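You operate a simulated robot arm through the tools that you are given. There is no shell and no other tool.

You run a simulated robot arm. Do the job below in one go: nothing can be reset, and whatever is moved stays where it is left.

JOB
Rinse the teal tray clean under the hand shower at 40 degrees.
Fine: set the dial first; tray back, water off. What is to be rubbed or washed off counts as gone when no trace of it is left.

The check looks at the end state, three seconds after you hand in, the way a careful person would. Anything else that was tipped, shoved, dropped, spilled or broken makes it a failure.

ROBOT AND FRAMES
A 7-joint arm with a two-finger parallel gripper, fixed in place. Base frame: the origin is on the floor under the middle of its stand, x ahead of it, y to its left, z up. Units: mm, rad, N and s.
With the tool pointing down near the work surface it reaches from about 440 to 900 mm from the base axis. Its first joint turns from -0.297 to 2.199 rad. Payload 1.57 kg.
The TCP is the grasp point between the finger pads, 30 mm short of the fingertips. In the tool frame z runs along the fingers and y along their closing line. The gripper opens to 80 mm. The fingers are 17 mm wide and 12 mm thick; the gripper's body (40 by 82 mm) begins 80 mm behind the TCP.
Orientation is that of the tool frame in the base frame, as a unit quaternion [x, y, z, w]. With the fingers straight down and closing along the base's y, the tool's x points along the base's -x, its y along +y and its z along -z.

CONTROLS
- The arm moves only by the tool move_arm. Its argument "steps" is a list of rows, each a list of 6 numbers: the shift along the tool's x, y, z in mm, then the turn, a rotation vector about the tool's x, y, z in rad. In form: [[tx, ty, tz, wx, wy, wz], ...]. A call has 1 to 20 rows; each row is the pose to reach, as a shift and turn from the pose commanded when the call began, along the tool's axes at that moment. "gripper" is the opening, from 0 (shut) to 1 (fully open), set as the call begins (left out, the last holds). A row lasts 0.2 s, in which the tool goes at most 50 mm and 0.15 rad; a call with a longer step from one row to the next is refused whole, and so is a gripper value outside its range. Where a pose cannot be reached the arm comes as near as it can. A force on the tool above 90 N (or 10 N above the force at the start of the call, whichever is more), or a blocked arm, ends the call early, and 0.2 s more pass. The fingers move at their own pace (about 45 mm/s each) and stop on an object; they squeeze with about 35 N. The grip force told is the motor's: it shows also when the fingers shut on nothing. Time passes only in rows, and 0.2 s behind the last, so rows that repeat a pose let the fingers close. The reply holds the time, the measured pose of the TCP, the force on the tool along the base axes, the opening and the grip force, in the units named above and with some noise, with the torque about the TCP (base axes, N m) and any sound that the robot's microphone picked up, and new pictures: "views" is both (left out), scene, wrist or none.
- Cameras (640 x 400 px; columns grow to the right, rows downward): "scene" is fixed at [219.3, 501.8, 1618.5]; the picture's right is [-0.67, -0.74, 0.00], its down [-0.41, 0.37, -0.83] and it looks along [0.61, -0.56, -0.56] (base axes); focal length 318 px, centre (320, 200). "wrist" rides on the gripper at [72, -7, -122] in the tool frame; the picture's right is [0.09, 1.00, 0.00], its down [-0.84, 0.08, -0.54] and it looks along [-0.54, 0.05, 0.84] (tool axes); focal length 238 px, centre (320, 200). There is no depth. A picture from a camera that has moved, and an enlarged one, comes with that camera's place and axes in the base frame and with its lens.
- raise_lower(by): slides the trunk up (or, below 0, down) by that many mm; the arm rides with it, the base frame stays. It gives what a move gives, with no picture.
- inspect(camera, box): a new picture of the part [left, top, right, bottom] of that camera's present view, enlarged. It takes no simulated time.
- sign_off(): hands the job in; it is judged then, once.

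Places have to be worked out from the pictures, the camera data and where the tool is seen. Open the gripper and draw the arm clear of the work before you hand the job in, unless the task says otherwise.

The tools are called after ">>>" by a JSON object that holds its "op" and its "data". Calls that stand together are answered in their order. move_arm: Moves the arm, as the interface text tells. Its arguments: {"type":"object","properties":{"steps":{"type":"array"},"gripper":{"type":"number"},"views":{"type":"string","enum":["both","scene","wrist","none"]}},"required":["steps"]} The other tools are called the same way: raise_lower (by) moves the trunk up or down; inspect (camera, box) takes an enlarged picture of a part of a camera's view; sign_off () hands the job in.

At the start:

```text
t: 0.0
ee_pos: [517.7, 96.0, 1433.1]
orientation: [0.0, 1.0, 0.0, -0.001]
contact_force: [-0.2, 0.1, 0.3]
ft_torque: [-0.03, 0.02, 0.06]
width: 79.9
finger_force: 0.0
trunk travel left (down, up): [-725.0, 65.0]
```

scene: 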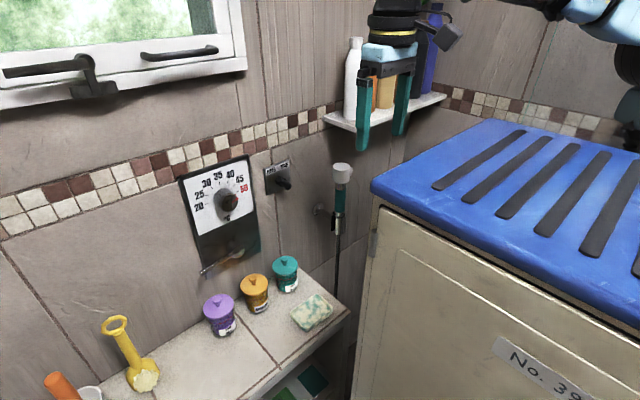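
wrist: 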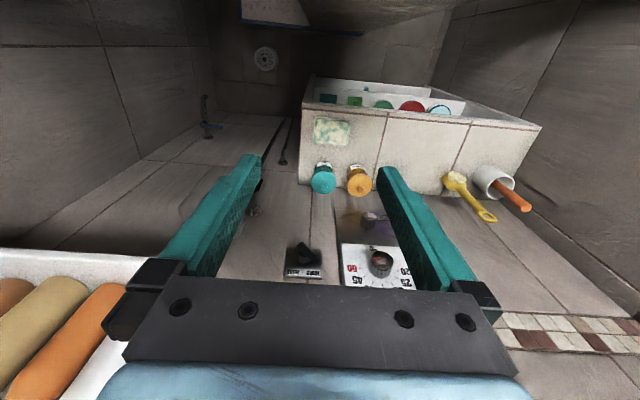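

The pictures show a dial (20–50) on the wall, a hand shower on a hook, and a bench with pots. I'll look closer at several regions before moving.

>>> {"op": "inspect", "data": {"camera": "scene", "box": [160, 130, 370, 290]}}

>>> {"op": "inspect", "data": {"camera": "scene", "box": [30, 240, 370, 400]}}

>>> {"op": "inspect", "data": {"camera": "wrist", "box": [180, 20, 560, 260]}}

>>> {"op": "inspect", "data": {"camera": "wrist", "box": [260, 180, 460, 300]}}

```text
2.50 times, centred on (265, 210) of scene
camera zoom: at [219.3, 501.8, 1618.5], right [-0.67, -0.74, 0.0], down [-0.41, 0.37, -0.83], along [0.61, -0.56, -0.56], focal length 795 px, centre (458, 175)
```

zoom: 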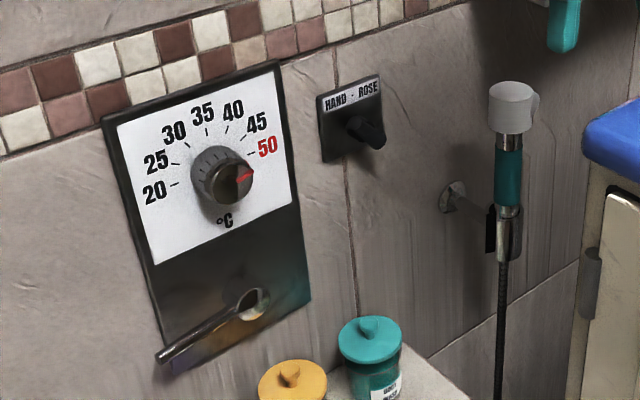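

```text
1.88 times, centred on (200, 320) of scene
camera zoom: at [219.3, 501.8, 1618.5], right [-0.67, -0.74, 0.0], down [-0.41, 0.37, -0.83], along [0.61, -0.56, -0.56], focal length 598 px, centre (546, -26)
```

zoom: 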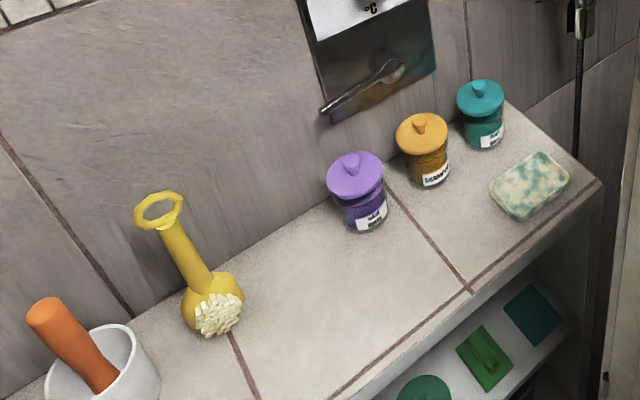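

```text
1.67 times, centred on (370, 140) of wrist
camera zoom: at [445.4, 89.1, 1557.5], right [-0.09, 1.0, 0.0], down [0.84, 0.08, 0.54], along [0.54, 0.05, -0.84], focal length 397 px, centre (237, 300)
```

zoom: 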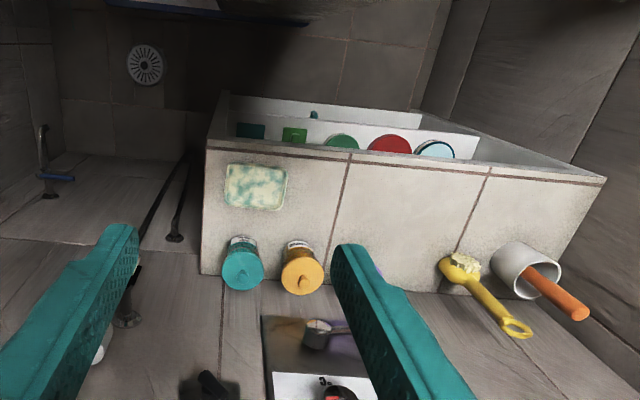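

```text
3.20 times, centred on (360, 240) of wrist
camera zoom: at [445.4, 89.1, 1557.5], right [-0.09, 1.0, 0.0], down [0.84, 0.08, 0.54], along [0.54, 0.05, -0.84], focal length 763 px, centre (192, 72)
```

zoom: 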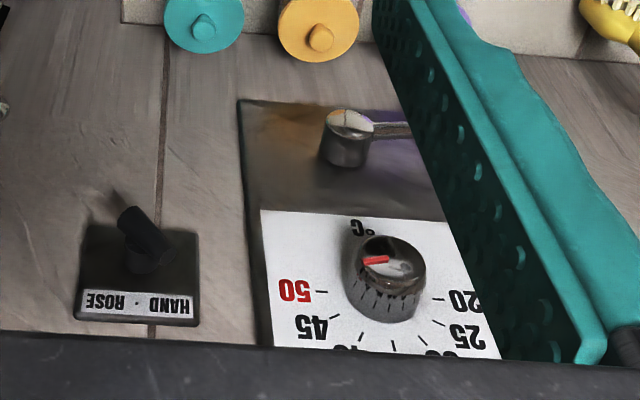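

The dial pointer is near 50, and there are a HAND/ROSE diverter, a mixer lever and a shelf of trays under the bench. I'll zoom in on the lower shelf, the diverter, the lever and the unclear top strip of the wrist view.

>>> {"op": "inspect", "data": {"camera": "wrist", "box": [290, 60, 480, 140]}}

>>> {"op": "inspect", "data": {"camera": "wrist", "box": [180, 0, 500, 80]}}

>>> {"op": "inspect", "data": {"camera": "scene", "box": [230, 340, 360, 400]}}

>>> {"op": "inspect", "data": {"camera": "scene", "box": [300, 140, 380, 260]}}

>>> {"op": "inspect", "data": {"camera": "scene", "box": [180, 150, 300, 290]}}

```text
3.37 times, centred on (385, 100) of wrist
camera zoom: at [445.4, 89.1, 1557.5], right [-0.09, 1.0, 0.0], down [0.84, 0.08, 0.54], along [0.54, 0.05, -0.84], focal length 803 px, centre (101, 537)
```

zoom: 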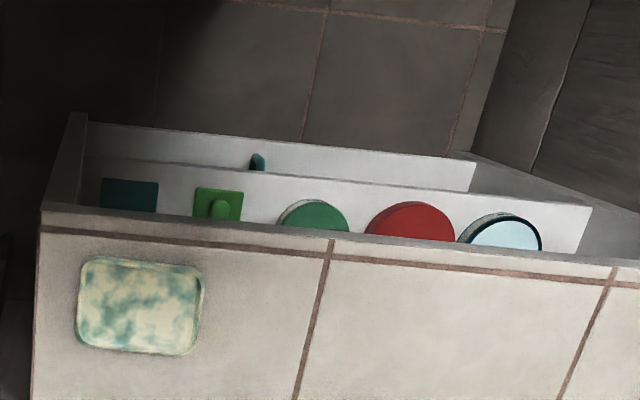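

```text
2.00 times, centred on (340, 40) of wrist
camera zoom: at [445.4, 89.1, 1557.5], right [-0.09, 1.0, 0.0], down [0.84, 0.08, 0.54], along [0.54, 0.05, -0.84], focal length 477 px, centre (280, 520)
```

zoom: 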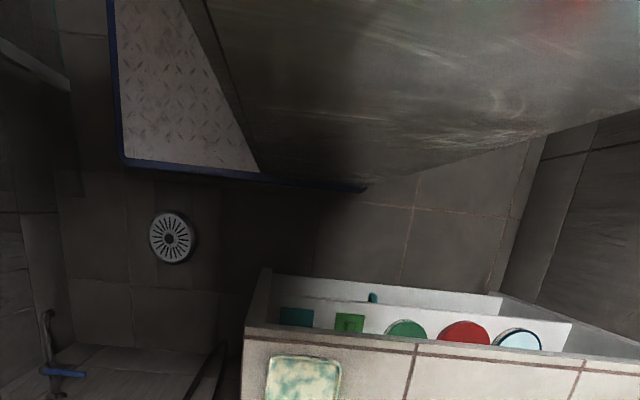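

```text
4.92 times, centred on (295, 370) of scene
camera zoom: at [219.3, 501.8, 1618.5], right [-0.67, -0.74, 0.0], down [-0.41, 0.37, -0.83], along [0.61, -0.56, -0.56], focal length 1565 px, centre (443, -637)
```

zoom: 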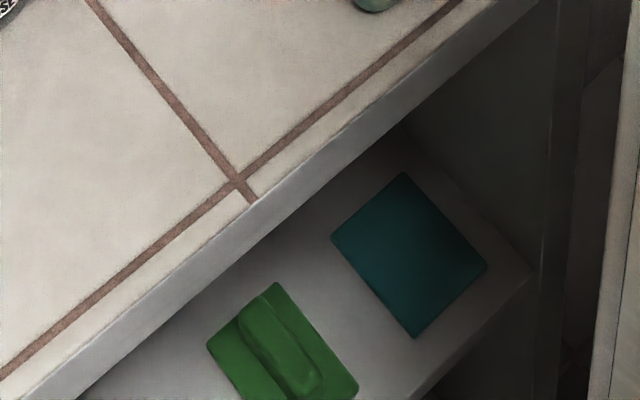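

```text
3.33 times, centred on (340, 200) of scene
camera zoom: at [219.3, 501.8, 1618.5], right [-0.67, -0.74, 0.0], down [-0.41, 0.37, -0.83], along [0.61, -0.56, -0.56], focal length 1060 px, centre (253, 200)
```

zoom: 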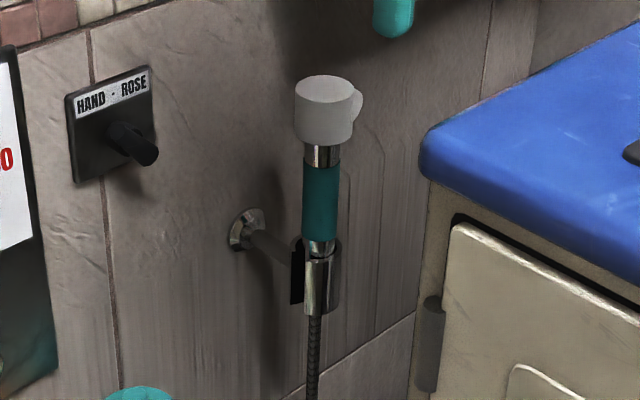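

```text
2.86 times, centred on (240, 220) of scene
camera zoom: at [219.3, 501.8, 1618.5], right [-0.67, -0.74, 0.0], down [-0.41, 0.37, -0.83], along [0.61, -0.56, -0.56], focal length 908 px, centre (549, 143)
```

zoom: 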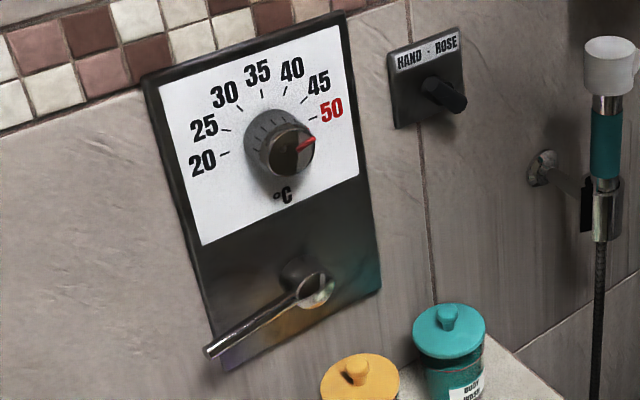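

The item at the bench corner looks like a shallow tray coated with residue (teal showing through). I'll enlarge it and the lower-shelf objects to be sure which is the teal tray.

>>> {"op": "inspect", "data": {"camera": "wrist", "box": [305, 105, 365, 155]}}

>>> {"op": "inspect", "data": {"camera": "scene", "box": [280, 285, 345, 340]}}

>>> {"op": "inspect", "data": {"camera": "scene", "box": [260, 340, 350, 420]}}

>>> {"op": "inspect", "data": {"camera": "wrist", "box": [300, 150, 440, 240]}}

```text
8.00 times, centred on (335, 130) of wrist
camera zoom: at [445.4, 89.1, 1557.5], right [-0.09, 1.0, 0.0], down [0.84, 0.08, 0.54], along [0.54, 0.05, -0.84], focal length 1907 px, centre (200, 760)
```

zoom: 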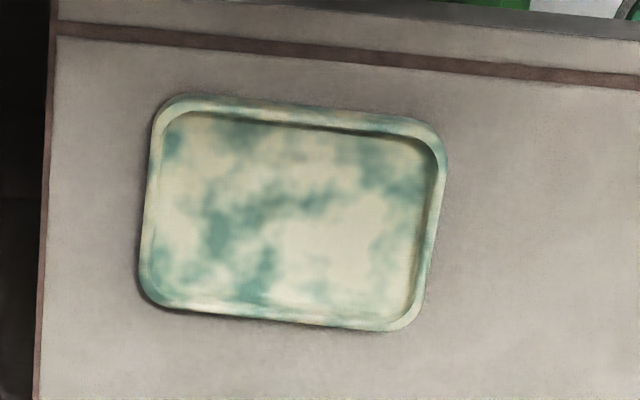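

```text
7.27 times, centred on (312, 312) of scene
camera zoom: at [219.3, 501.8, 1618.5], right [-0.67, -0.74, 0.0], down [-0.41, 0.37, -0.83], along [0.61, -0.56, -0.56], focal length 2312 px, centre (374, -618)
```

zoom: 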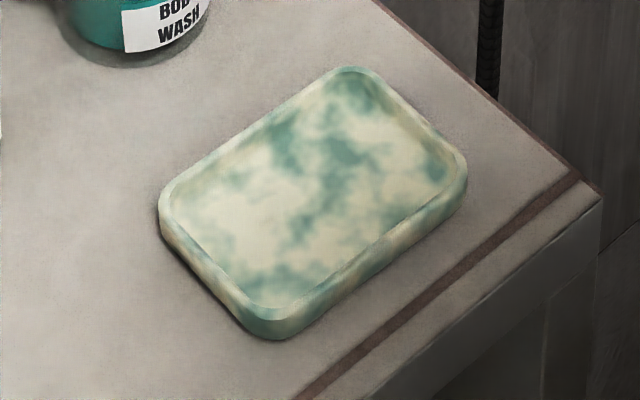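

```text
refused: 420 is not a number from 0 to 400
```

```text
4.44 times, centred on (370, 195) of wrist
camera zoom: at [445.4, 89.1, 1557.5], right [-0.09, 1.0, 0.0], down [0.84, 0.08, 0.54], along [0.54, 0.05, -0.84], focal length 1059 px, centre (98, 222)
```

zoom: 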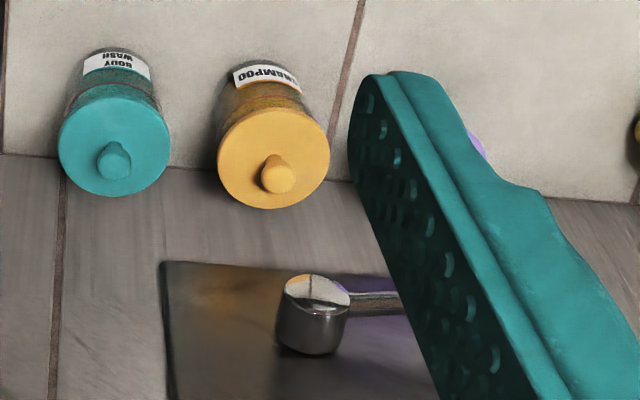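

The cream-and-teal blotched rectangle on the bench corner is the soiled teal tray (about 105 × 80 mm, at roughly (643, 141, 870)). I'll tilt the tool up in place so the wrist camera looks at the wall fittings.

>>> {"op": "move_arm", "data": {"steps": [[0, 0, 0, 0, -0.12, 0], [0, 0, 0, 0, -0.24, 0], [0, 0, 0, 0, -0.36, 0], [0, 0, 0, 0, -0.48, 0], [0, 0, 0, 0, -0.6, 0], [0, 0, 0, 0, -0.7, 0], [0, 0, 0, 0, -0.7, 0]], "gripper": 1, "views": "both"}}

```text
t: 1.4
ee_pos: [521.2, 95.8, 1439.3]
orientation: [0.008, 0.933, 0.012, 0.36]
contact_force: [27.7, 5.2, 118.3]
ft_torque: [0.19, 17.45, -0.74]
width: 79.8
finger_force: 0.0
trunk travel left (down, up): [-725.0, 65.0]
stopped in row 7: the force on the tool passed its limit at 108 N (the readings are from after the stop); the commanded pose is now the measured one
camera wrist: at [386.6, 88.9, 1483.9], right [-0.06, 1.0, -0.04], down [0.26, 0.05, 0.97], along [0.96, 0.05, -0.26], focal length 238 px, centre (320, 200)
```

scene: 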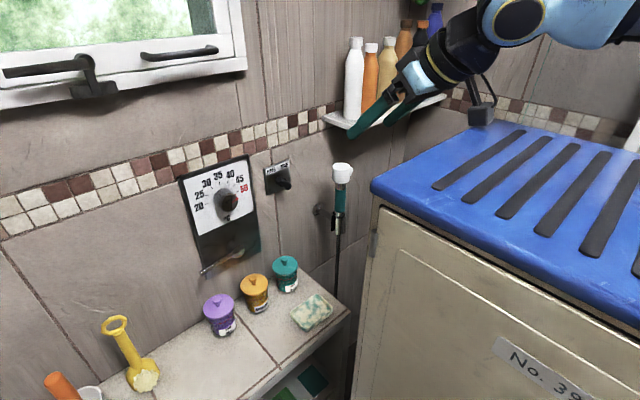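
wrist: 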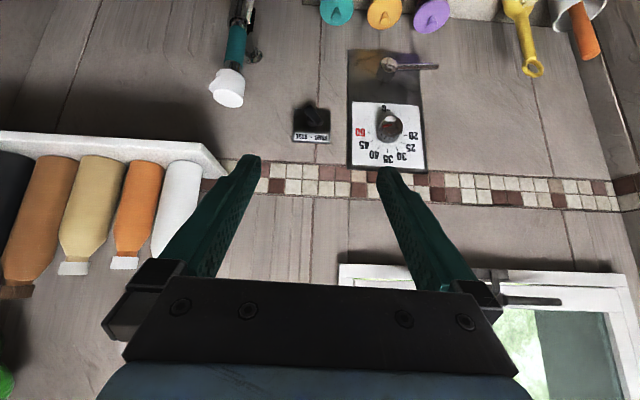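

The wrist camera box touched the blue lid of the robot's own cabinet (lid top is near z≈1430, x<~440), so I'll back off upward and forward straight away.

>>> {"op": "move_arm", "data": {"steps": [[-27, 0, -30, 0, 0, 0], [-70, 0, -17.6, 0, 0, 0], [-99.6, 0, 9.3, 0, 0, 0], [-114.4, 0, 22.7, 0, 0, 0], [-114.4, 0, 22.7, 0, 0, 0]], "views": "both"}}

```text
t: 2.6
ee_pos: [620.3, 94.5, 1484.0]
orientation: [0.004, 0.937, 0.006, 0.35]
contact_force: [-0.9, -1.0, 0.6]
ft_torque: [-0.02, -0.04, 0.01]
width: 79.9
finger_force: 0.1
trunk travel left (down, up): [-725.0, 65.0]
camera wrist: at [487.7, 88.2, 1531.2], right [-0.07, 1.0, -0.05], down [0.28, 0.06, 0.96], along [0.96, 0.05, -0.28], focal length 238 px, centre (320, 200)
```

scene: 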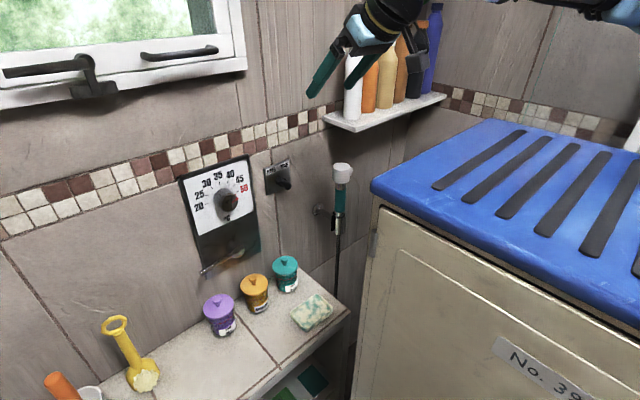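
wrist: 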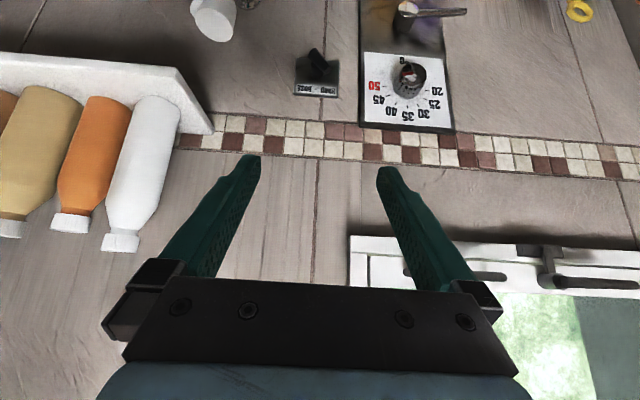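

Free of contact now. I'll look at the hand shower head with an extended zoom, and at the dial.

>>> {"op": "inspect", "data": {"camera": "wrist", "box": [140, 0, 300, 4]}}

>>> {"op": "inspect", "data": {"camera": "wrist", "box": [280, 0, 480, 140]}}

>>> {"op": "raise_lower", "data": {"by": -60}}

```text
4.00 times, centred on (220, 2) of wrist
camera zoom: at [487.7, 88.2, 1531.2], right [-0.07, 1.0, -0.05], down [0.28, 0.06, 0.96], along [0.96, 0.05, -0.28], focal length 953 px, centre (720, 992)
```

zoom: 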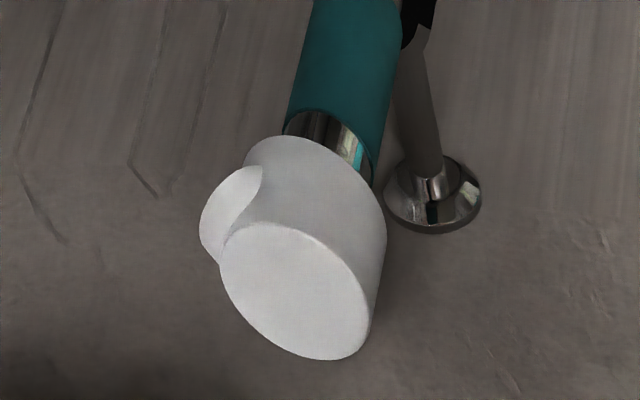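

```text
2.86 times, centred on (380, 70) of wrist
camera zoom: at [487.7, 88.2, 1531.2], right [-0.07, 1.0, -0.05], down [0.28, 0.06, 0.96], along [0.96, 0.05, -0.28], focal length 681 px, centre (149, 571)
```

zoom: 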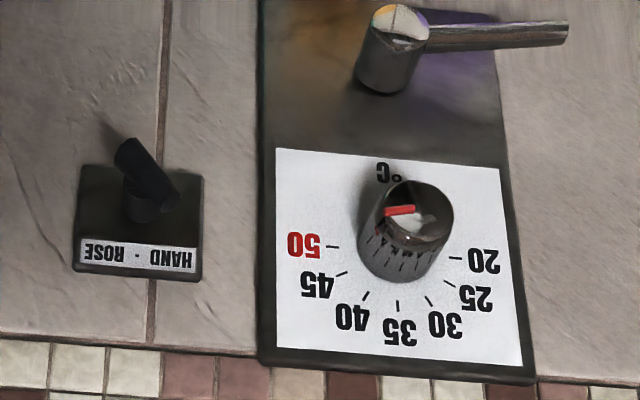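

```text
t: 3.6
ee_pos: [620.9, 95.5, 1424.4]
orientation: [0.004, 0.937, 0.005, 0.349]
contact_force: [0.3, 0.3, 0.2]
ft_torque: [-0.01, -0.01, 0.04]
width: 80.0
finger_force: 0.1
trunk travel left (down, up): [-665.0, 125.0]
```

The diverter handle points toward the lower part and the dial sits near 50. I'll check whether the cabinet lid moved with the trunk, and look at the shower head again from this lower viewpoint.

>>> {"op": "move_arm", "data": {"steps": [[0, 0, 0, 0, 0, 0]], "views": "both"}}

>>> {"op": "inspect", "data": {"camera": "wrist", "box": [160, 0, 280, 75]}}

```text
t: 4.0
ee_pos: [621.5, 94.8, 1424.3]
orientation: [0.004, 0.937, 0.005, 0.349]
contact_force: [1.0, 0.8, 0.3]
ft_torque: [0.02, 0.02, 0.0]
width: 80.2
finger_force: 0.2
trunk travel left (down, up): [-665.0, 125.0]
camera wrist: at [487.4, 88.3, 1471.3], right [-0.07, 1.0, -0.05], down [0.28, 0.06, 0.96], along [0.96, 0.05, -0.28], focal length 238 px, centre (320, 200)
```

scene: 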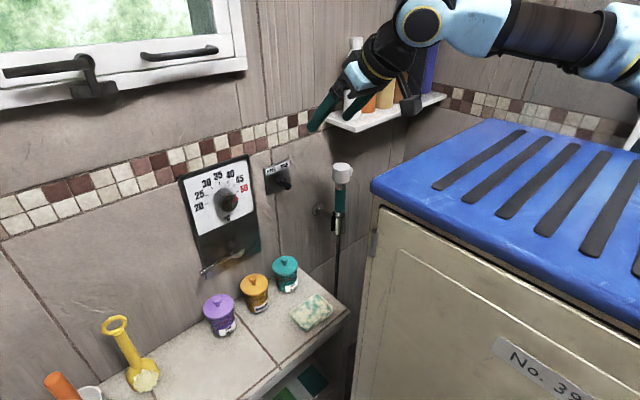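
wrist: 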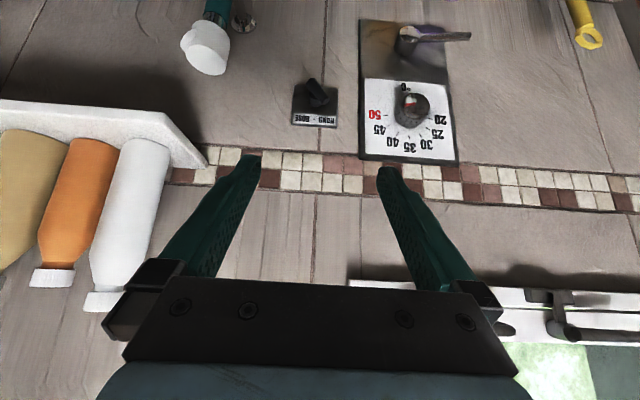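

```text
5.33 times, centred on (220, 38) of wrist
camera zoom: at [487.4, 88.3, 1471.3], right [-0.07, 1.0, -0.05], down [0.28, 0.06, 0.96], along [0.96, 0.05, -0.28], focal length 1271 px, centre (853, 1067)
```

zoom: 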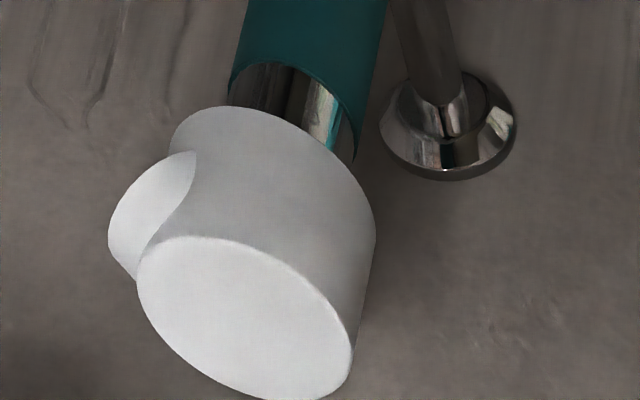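

The lid stayed put, so it is a fixed obstacle beneath the forearm. I'll use a tall narrow box to view beyond the right edge of the scene picture and see how the arm sits relative to it.

>>> {"op": "inspect", "data": {"camera": "scene", "box": [634, 0, 640, 400]}}

>>> {"op": "inspect", "data": {"camera": "scene", "box": [0, 397, 640, 400]}}

>>> {"op": "inspect", "data": {"camera": "wrist", "box": [0, 0, 640, 3]}}

```text
1.00 times, centred on (637, 200) of scene (not enlarged: the box is as wide or as high as the picture)
camera zoom: at [219.3, 501.8, 1618.5], right [-0.67, -0.74, 0.0], down [-0.41, 0.37, -0.83], along [0.61, -0.56, -0.56], focal length 318 px, centre (3, 200)
```

zoom: 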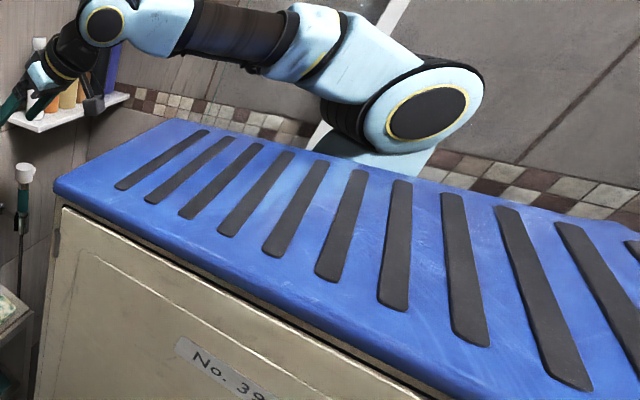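

```text
1.00 times, centred on (320, 398) of scene (not enlarged: the box is as wide or as high as the picture)
camera zoom: at [219.3, 501.8, 1618.5], right [-0.67, -0.74, 0.0], down [-0.41, 0.37, -0.83], along [0.61, -0.56, -0.56], focal length 318 px, centre (320, 2)
```

zoom: 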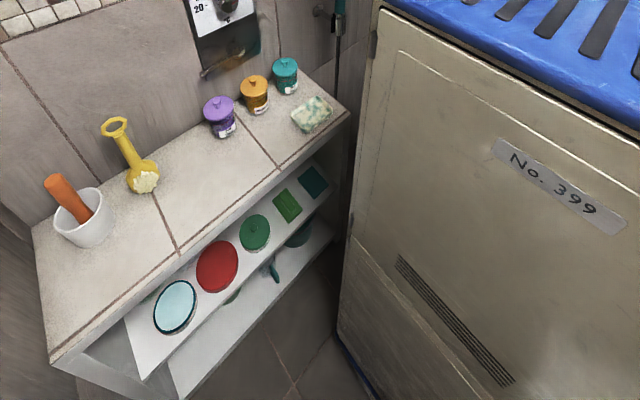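

```text
1.00 times, centred on (320, 2) of wrist (not enlarged: the box is as wide or as high as the picture)
camera zoom: at [487.4, 88.3, 1471.3], right [-0.07, 1.0, -0.05], down [0.28, 0.06, 0.96], along [0.96, 0.05, -0.28], focal length 238 px, centre (320, 398)
```

zoom: 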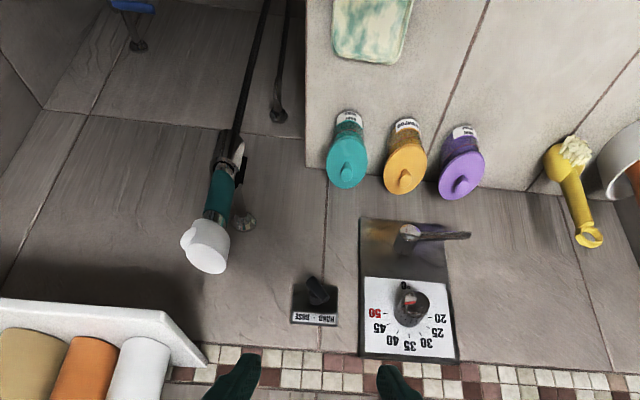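

The zoomed-out views show the bench well, with the whole set of shelf items. The cabinet stands beside the robot (x<~375, y≈20–296, up to z≈1460). Before going lower I want to see how the arm itself lies, so I'll bring the tool vertical and yaw it to look sideways.

>>> {"op": "move_arm", "data": {"steps": [[0, 0, 0, 0, 0.15, 0], [0, 0, 0, 0, 0.3, 0], [0, 0, 0, 0, 0.45, 0], [0, 0, 0, 0, 0.6, 0], [0, 0, 0, 0, 0.71, 0]], "views": "none"}}

>>> {"op": "move_arm", "data": {"steps": [[0, 0, 0, 0, 0, 0.15], [0, 0, 0, 0, 0, 0.3], [0, 0, 0, 0, 0, 0.45], [0, 0, 0, 0, 0, 0.6], [0, 0, 0, 0, 0, 0.75], [0, 0, 0, 0, 0, 0.9], [0, 0, 0, 0, 0, 1.05], [0, 0, 0, 0, 0, 1.2], [0, 0, 0, 0, 0, 1.35], [0, 0, 0, 0, 0, 1.5], [0, 0, 0, 0, 0, 1.57]], "views": "both"}}

```text
t: 5.2
ee_pos: [613.0, 91.3, 1410.5]
orientation: [0.001, 1.0, 0.006, 0.003]
contact_force: [0.5, -0.3, -0.5]
ft_torque: [0.0, 0.02, 0.02]
width: 80.2
finger_force: 0.0
out of reach, approached as far as the arm can: row 5
trunk travel left (down, up): [-665.0, 125.0]
```

```text
t: 7.6
ee_pos: [615.1, 91.6, 1410.2]
orientation: [0.71, 0.705, 0.006, -0.002]
contact_force: [0.7, 0.5, -1.2]
ft_torque: [0.0, -0.01, -0.01]
width: 80.1
finger_force: 0.2
trunk travel left (down, up): [-665.0, 125.0]
camera wrist: at [608.0, 161.3, 1535.5], right [1.0, 0.09, 0.01], down [0.07, -0.84, 0.53], along [0.05, -0.53, -0.85], focal length 238 px, centre (320, 200)
```

scene: 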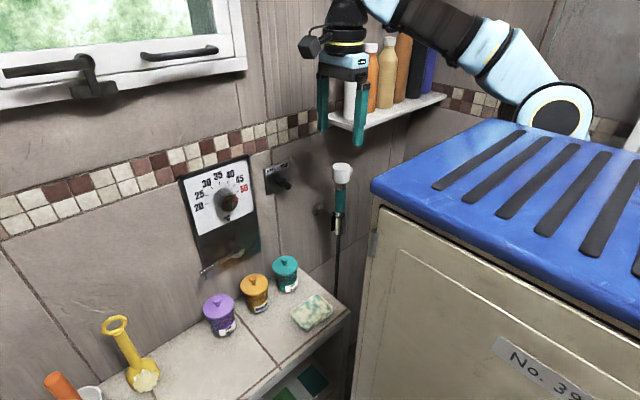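
wrist: 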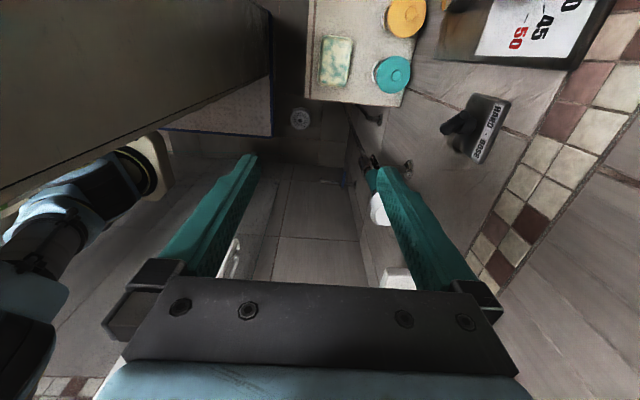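

I can now see part of the arm and its mount at the left of the wrist picture. I'll look there with a widened view.

>>> {"op": "inspect", "data": {"camera": "wrist", "box": [0, 0, 4, 400]}}

>>> {"op": "inspect", "data": {"camera": "wrist", "box": [0, 80, 280, 255]}}

>>> {"op": "inspect", "data": {"camera": "wrist", "box": [330, 100, 430, 240]}}

>>> {"op": "inspect", "data": {"camera": "scene", "box": [634, 0, 640, 400]}}

```text
1.00 times, centred on (2, 200) of wrist (not enlarged: the box is as wide or as high as the picture)
camera zoom: at [608.0, 161.3, 1535.5], right [1.0, 0.09, 0.01], down [0.07, -0.84, 0.53], along [0.05, -0.53, -0.85], focal length 238 px, centre (638, 200)
```

zoom: 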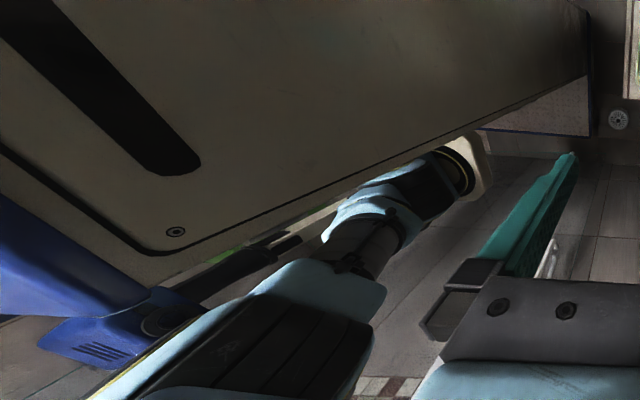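

```text
2.29 times, centred on (140, 168) of wrist
camera zoom: at [608.0, 161.3, 1535.5], right [1.0, 0.09, 0.01], down [0.07, -0.84, 0.53], along [0.05, -0.53, -0.85], focal length 545 px, centre (731, 274)
```

zoom: 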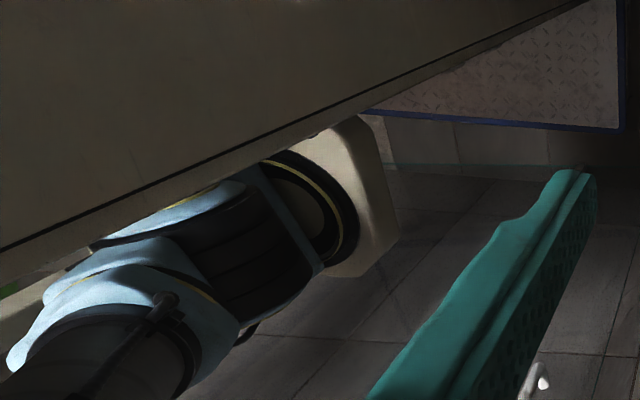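

```text
2.86 times, centred on (380, 170) of wrist
camera zoom: at [608.0, 161.3, 1535.5], right [1.0, 0.09, 0.01], down [0.07, -0.84, 0.53], along [0.05, -0.53, -0.85], focal length 681 px, centre (149, 286)
```

zoom: 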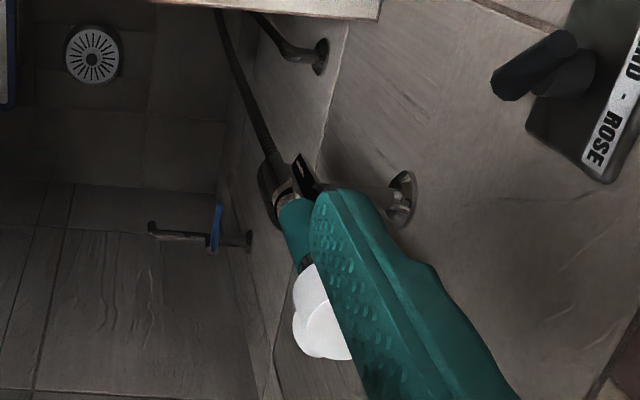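

```text
1.00 times, centred on (637, 200) of scene (not enlarged: the box is as wide or as high as the picture)
camera zoom: at [219.3, 501.8, 1618.5], right [-0.67, -0.74, 0.0], down [-0.41, 0.37, -0.83], along [0.61, -0.56, -0.56], focal length 318 px, centre (3, 200)
```

zoom: 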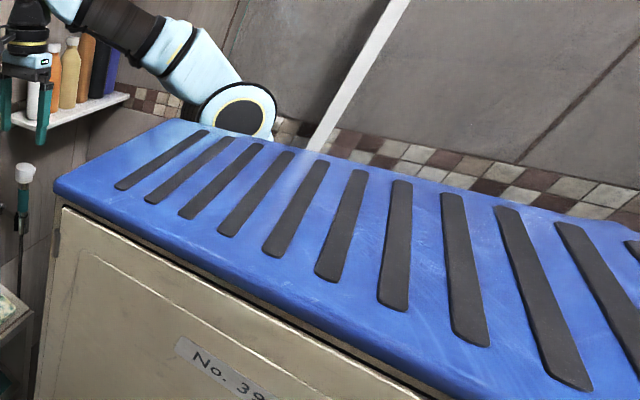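

The arm's shoulder mount is on the right (−y) side of the cabinet and the elbow swings up beside it. I'll yaw back and come down to about z=1270, then turn the tool horizontal to view the wall fittings closely.

>>> {"op": "move_arm", "data": {"steps": [[0, 0, 13, 0, 0, -0.15], [0, 0, 26, 0, 0, -0.3], [0, 0, 39, 0, 0, -0.45], [0, 0, 52, 0, 0, -0.6], [0, 0, 65, 0, 0, -0.75], [0, 0, 78, 0, 0, -0.9], [0, 0, 91, 0, 0, -1.05], [0, 0, 104, 0, 0, -1.2], [0, 0, 117, 0, 0, -1.35], [0, 0, 130, 0, 0, -1.5], [0, 0, 140, 0, 0, -1.567]], "views": "both"}}

```text
t: 10.0
ee_pos: [614.0, 93.6, 1269.7]
orientation: [0.001, 1.0, 0.007, 0.003]
contact_force: [0.0, -0.4, 0.0]
ft_torque: [-0.03, -0.01, -0.01]
width: 80.0
finger_force: 0.0
trunk travel left (down, up): [-665.0, 125.0]
camera wrist: at [542.9, 85.1, 1393.8], right [-0.09, 1.0, 0.01], down [0.83, 0.07, 0.55], along [0.54, 0.06, -0.84], focal length 238 px, centre (320, 200)
```

scene: 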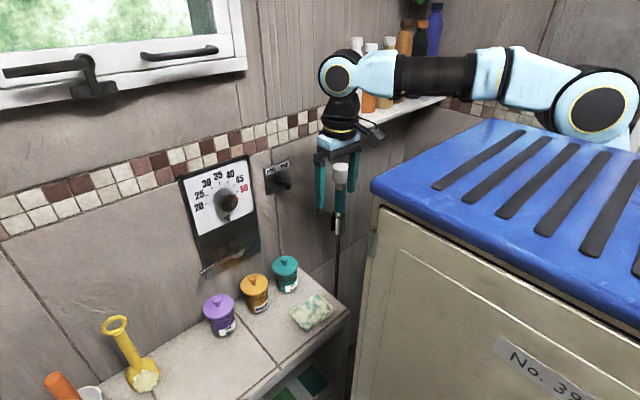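
wrist: 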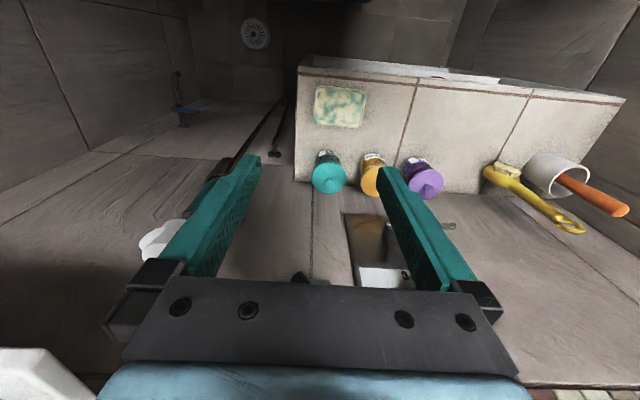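

The forearm now clears the lid; keeping the trunk high keeps the elbow above and in front of the cabinet, so I'll raise the trunk fully and then work downward with the arm.

>>> {"op": "raise_lower", "data": {"by": 125}}

```text
t: 11.6
ee_pos: [614.1, 92.8, 1395.2]
orientation: [0.003, 1.0, 0.007, 0.003]
contact_force: [0.4, 0.3, -0.2]
ft_torque: [0.01, 0.01, 0.0]
width: 79.9
finger_force: 0.1
trunk travel left (down, up): [-790.0, 0.0]
```

Next I move down to the right with a 0.7 rad tilt, to look at the hand shower between the fingers from about 250 mm.

>>> {"op": "move_arm", "data": {"steps": [[-8, -27, 26, 0, -0.1, 0], [-16, -54, 52, 0, -0.2, 0], [-24, -81, 78, 0, -0.3, 0], [-32, -108, 104, 0, -0.4, 0], [-40, -135, 130, 0, -0.5, 0], [-48, -162, 156, 0, -0.6, 0], [-56, -186, 183, 0, -0.7, 0], [-56, -186, 183, 0, -0.7, 0]], "views": "both"}}

>>> {"op": "inspect", "data": {"camera": "wrist", "box": [220, 80, 420, 240]}}

```text
t: 13.4
ee_pos: [671.0, -93.3, 1212.6]
orientation: [0.005, 0.938, 0.006, 0.345]
contact_force: [0.5, 0.8, 0.1]
ft_torque: [-0.02, -0.02, -0.01]
width: 79.8
finger_force: 0.0
trunk travel left (down, up): [-790.0, 0.0]
camera wrist: at [537.7, -100.1, 1261.6], right [-0.07, 1.0, -0.04], down [0.29, 0.06, 0.96], along [0.96, 0.05, -0.29], focal length 238 px, centre (320, 200)
```

scene: 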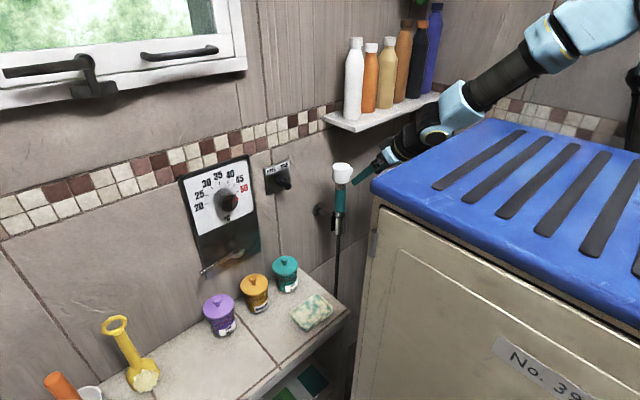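
wrist: 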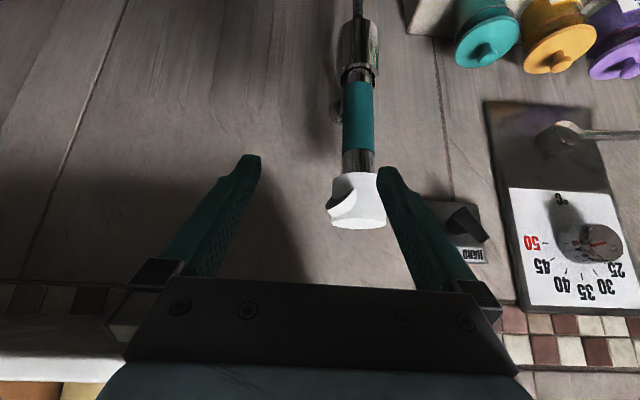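

```text
2.50 times, centred on (320, 160) of wrist
camera zoom: at [537.7, -100.1, 1261.6], right [-0.07, 1.0, -0.04], down [0.29, 0.06, 0.96], along [0.96, 0.05, -0.29], focal length 596 px, centre (320, 300)
```

zoom: 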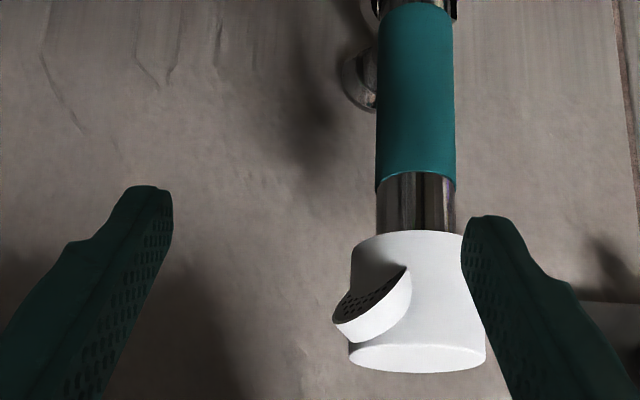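

The zoom shows the shower's perforated nozzle: it sits on the right side of the head (≈(728,−78,1203)) and points down-right and toward the robot, so the spray will pass over open floor. From the ticks, the dial is centred at y≈250, z≈1203, 6° of turn per °C with 35 at the top; the pointer reads about 48. I'll swing over to a pre-grasp in front of the knob, rolled about its axis.

>>> {"op": "move_arm", "data": {"steps": [[22.8, 0, -19.4, 0, 0, 0], [22.8, 40, -19.4, -0.1065, 0, 0.0907], [22.8, 80, -19.4, -0.2131, 0, 0.1814], [22.8, 120, -19.4, -0.3196, 0, 0.2722], [22.8, 160, -19.4, -0.4262, 0, 0.3629], [15.2, 200, -13, -0.5327, 0, 0.4536], [0, 240, 0, -0.6392, 0, 0.5443], [-15.2, 280, 13, -0.7458, 0, 0.635], [-30.4, 310, 25.9, -0.8219, 0, 0.6998], [-45.3, 329, 42.5, -0.863, 0, 0.7348], [-45.3, 329, 42.5, -0.863, 0, 0.7348]], "gripper": 1, "views": "both"}}

```text
t: 15.8
ee_pos: [734.8, 238.1, 1210.5]
orientation: [0.19, 0.788, 0.509, 0.292]
contact_force: [-0.1, -0.1, -0.9]
ft_torque: [0.03, 0.03, -0.01]
width: 79.9
finger_force: 0.1
trunk travel left (down, up): [-790.0, 0.0]
camera wrist: at [600.5, 194.5, 1226.8], right [-0.07, 0.46, 0.88], down [0.28, -0.84, 0.46], along [0.96, 0.28, -0.07], focal length 238 px, centre (320, 200)
```

scene: 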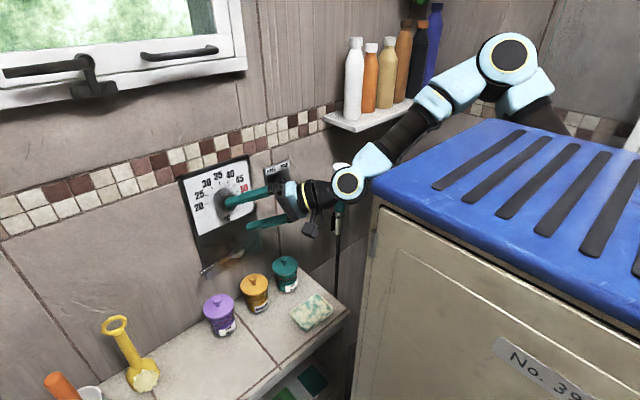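
wrist: 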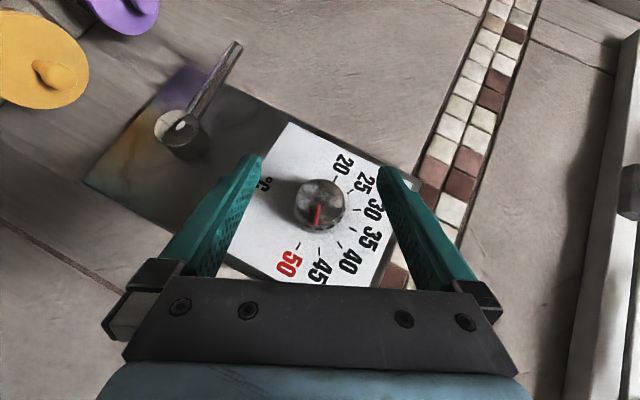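

The gripper straddles the dial nicely and the elbow is well above the lid. I'll zoom in on the knob to read the pointer and check centering.

>>> {"op": "inspect", "data": {"camera": "wrist", "box": [240, 130, 400, 290]}}

>>> {"op": "inspect", "data": {"camera": "scene", "box": [170, 140, 320, 250]}}

```text
2.50 times, centred on (320, 210) of wrist
camera zoom: at [600.5, 194.5, 1226.8], right [-0.07, 0.46, 0.88], down [0.28, -0.84, 0.46], along [0.96, 0.28, -0.07], focal length 596 px, centre (320, 175)
```

zoom: 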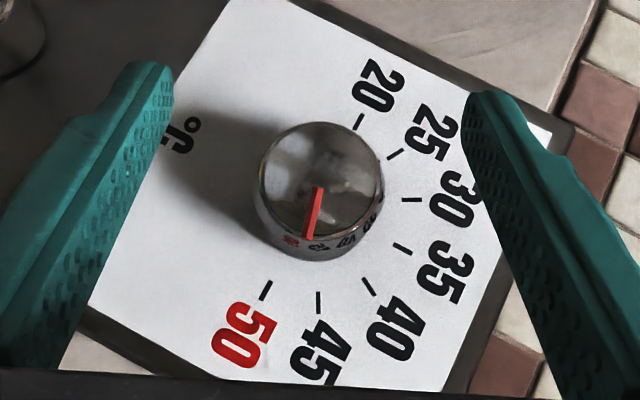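

```text
3.64 times, centred on (245, 195) of scene
camera zoom: at [219.3, 501.8, 1618.5], right [-0.67, -0.74, 0.0], down [-0.41, 0.37, -0.83], along [0.61, -0.56, -0.56], focal length 1156 px, centre (593, 218)
```

zoom: 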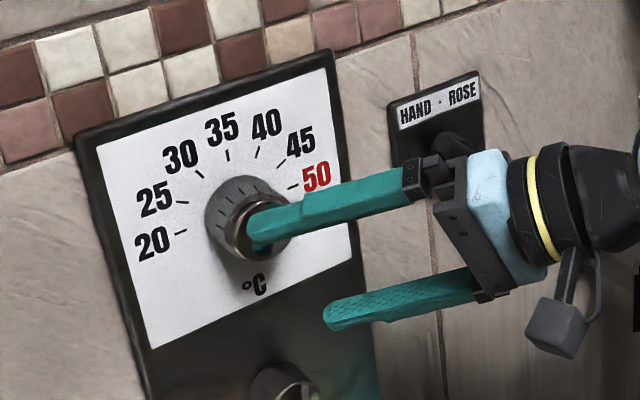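

Using the close view, the knob axis comes out at y≈251.5, z≈1212, radius ≈22; the pointer sits between 45 and 50 (≈48). I'll move in straight along +x so the pads flank the knob, still open.

>>> {"op": "move_arm", "data": {"steps": [[-13.5, 1.8, 10.5, 0, 0, 0], [-27, 3.6, 21, 0, 0, 0], [-40.5, 5.4, 31.5, 0, 0, 0], [-54, 7.2, 42, 0, 0, 0], [-54, 7.2, 42, 0, 0, 0]], "views": "both"}}

>>> {"op": "inspect", "data": {"camera": "wrist", "box": [240, 110, 400, 270]}}

>>> {"op": "inspect", "data": {"camera": "scene", "box": [170, 140, 320, 250]}}

```text
t: 17.0
ee_pos: [802.0, 237.6, 1218.8]
orientation: [0.19, 0.788, 0.509, 0.291]
contact_force: [0.0, 0.8, 0.0]
ft_torque: [0.01, -0.01, 0.07]
width: 79.9
finger_force: 0.0
trunk travel left (down, up): [-790.0, 0.0]
camera wrist: at [669.4, 193.4, 1233.7], right [-0.07, 0.46, 0.88], down [0.28, -0.84, 0.46], along [0.96, 0.28, -0.07], focal length 238 px, centre (320, 200)
```

scene: 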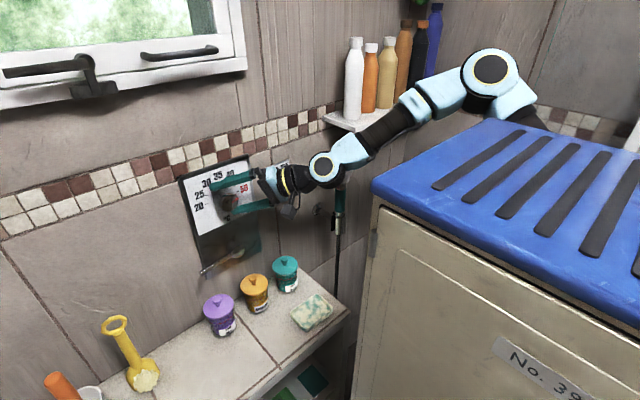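
wrist: 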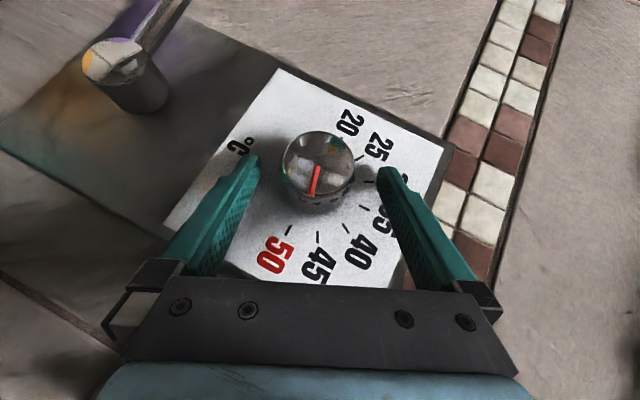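

```text
2.50 times, centred on (320, 190) of wrist
camera zoom: at [669.4, 193.4, 1233.7], right [-0.07, 0.46, 0.88], down [0.28, -0.84, 0.46], along [0.96, 0.28, -0.07], focal length 596 px, centre (320, 225)
```

zoom: 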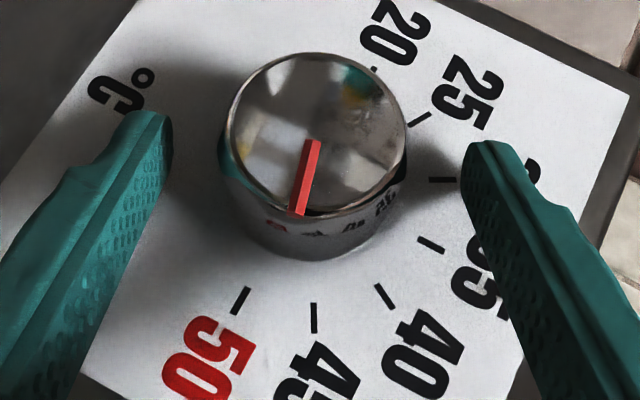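

```text
3.64 times, centred on (245, 195) of scene
camera zoom: at [219.3, 501.8, 1618.5], right [-0.67, -0.74, 0.0], down [-0.41, 0.37, -0.83], along [0.61, -0.56, -0.56], focal length 1156 px, centre (593, 218)
```

zoom: 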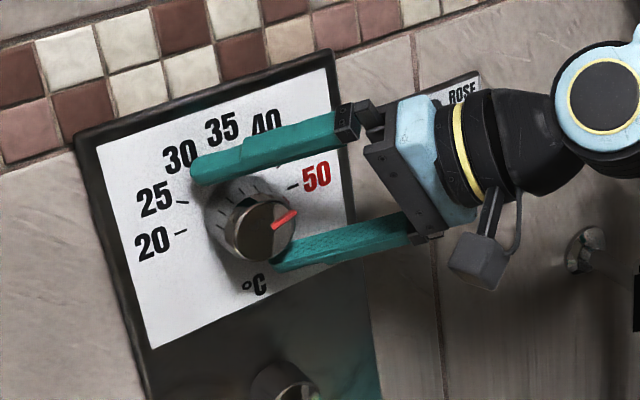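

The knob is centred between the pads. Closing the gripper on it now.

>>> {"op": "move_arm", "data": {"steps": [[0, 0, 0, 0, 0, 0], [0, 0, 0, 0, 0, 0], [0, 0, 0, 0, 0, 0], [0, 0, 0, 0, 0, 0], [0, 0, 0, 0, 0, 0]], "gripper": 0, "views": "wrist"}}

>>> {"op": "inspect", "data": {"camera": "wrist", "box": [240, 110, 400, 270]}}

```text
t: 18.2
ee_pos: [802.7, 236.0, 1216.9]
orientation: [0.19, 0.788, 0.508, 0.291]
contact_force: [-4.0, -6.1, -15.1]
ft_torque: [-0.3, -0.44, -0.2]
width: 47.8
finger_force: 42.9
trunk travel left (down, up): [-790.0, 0.0]
camera wrist: at [669.4, 192.6, 1232.2], right [-0.06, 0.47, 0.88], down [0.28, -0.84, 0.46], along [0.96, 0.28, -0.08], focal length 238 px, centre (320, 200)
```

wrist: 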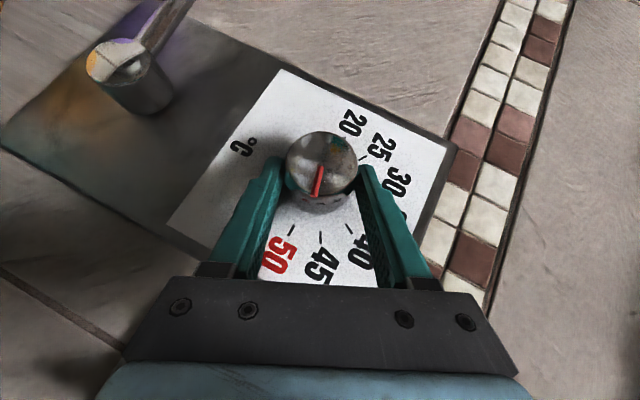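

```text
2.50 times, centred on (320, 190) of wrist
camera zoom: at [669.4, 192.6, 1232.2], right [-0.06, 0.47, 0.88], down [0.28, -0.84, 0.46], along [0.96, 0.28, -0.08], focal length 596 px, centre (320, 225)
```

zoom: 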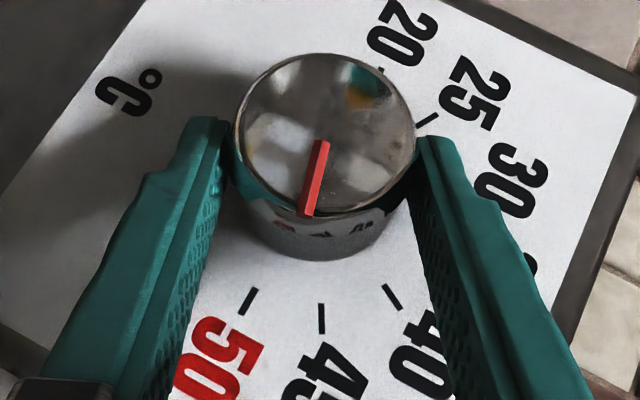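

Gripped at 47.8 mm with the pointer at about 47. I'll turn the knob about its axis (counter-clockwise from the front) by 0.6 rad, cancelling the ~2 mm side load, then re-read.

>>> {"op": "move_arm", "data": {"steps": [[-0.25, 0, -0.3, 0.114, 0, -0.098], [0.17, 2.34, 0.19, 0.228, 0, -0.196], [0.82, 4.56, 0.94, 0.342, 0, -0.294], [1.69, 6.58, 1.93, 0.456, 0, -0.392], [1.69, 6.58, 1.93, 0.456, 0, -0.392]], "views": "both"}}

>>> {"op": "inspect", "data": {"camera": "wrist", "box": [240, 110, 400, 270]}}

```text
t: 19.3
ee_pos: [802.2, 241.0, 1222.5]
orientation: [0.092, 0.882, 0.294, 0.356]
contact_force: [-54.1, -33.1, 31.6]
ft_torque: [-0.58, 1.86, -1.93]
width: 48.5
finger_force: 45.4
out of reach, approached as far as the arm can: row 4
trunk travel left (down, up): [-790.0, 0.0]
stopped in row 5: the force on the tool passed its limit at 129 N (the readings are from after the stop); the commanded pose is now the measured one
camera wrist: at [668.7, 207.7, 1248.3], right [-0.11, 0.84, 0.53], down [0.24, -0.49, 0.84], along [0.96, 0.22, -0.14], focal length 238 px, centre (320, 200)
```

scene: 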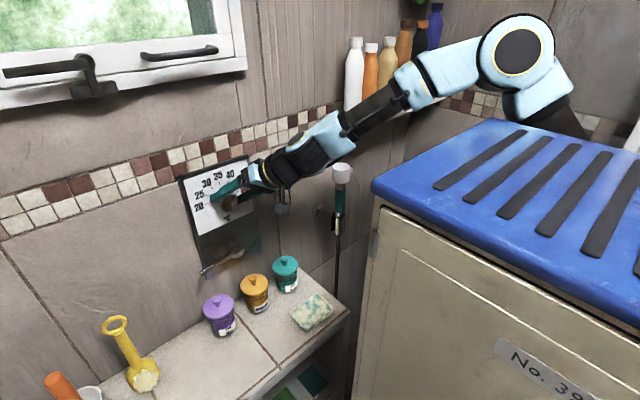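
wrist: 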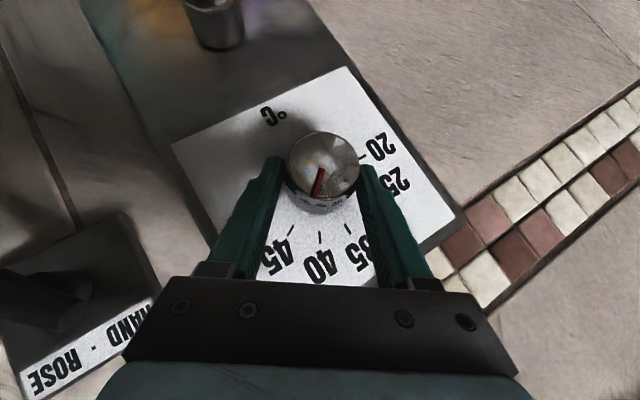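

```text
2.50 times, centred on (320, 190) of wrist
camera zoom: at [668.7, 207.7, 1248.3], right [-0.11, 0.84, 0.53], down [0.24, -0.49, 0.84], along [0.96, 0.22, -0.14], focal length 596 px, centre (320, 225)
```

zoom: 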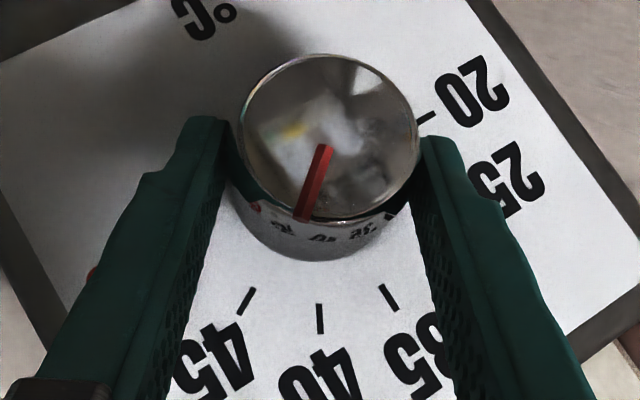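

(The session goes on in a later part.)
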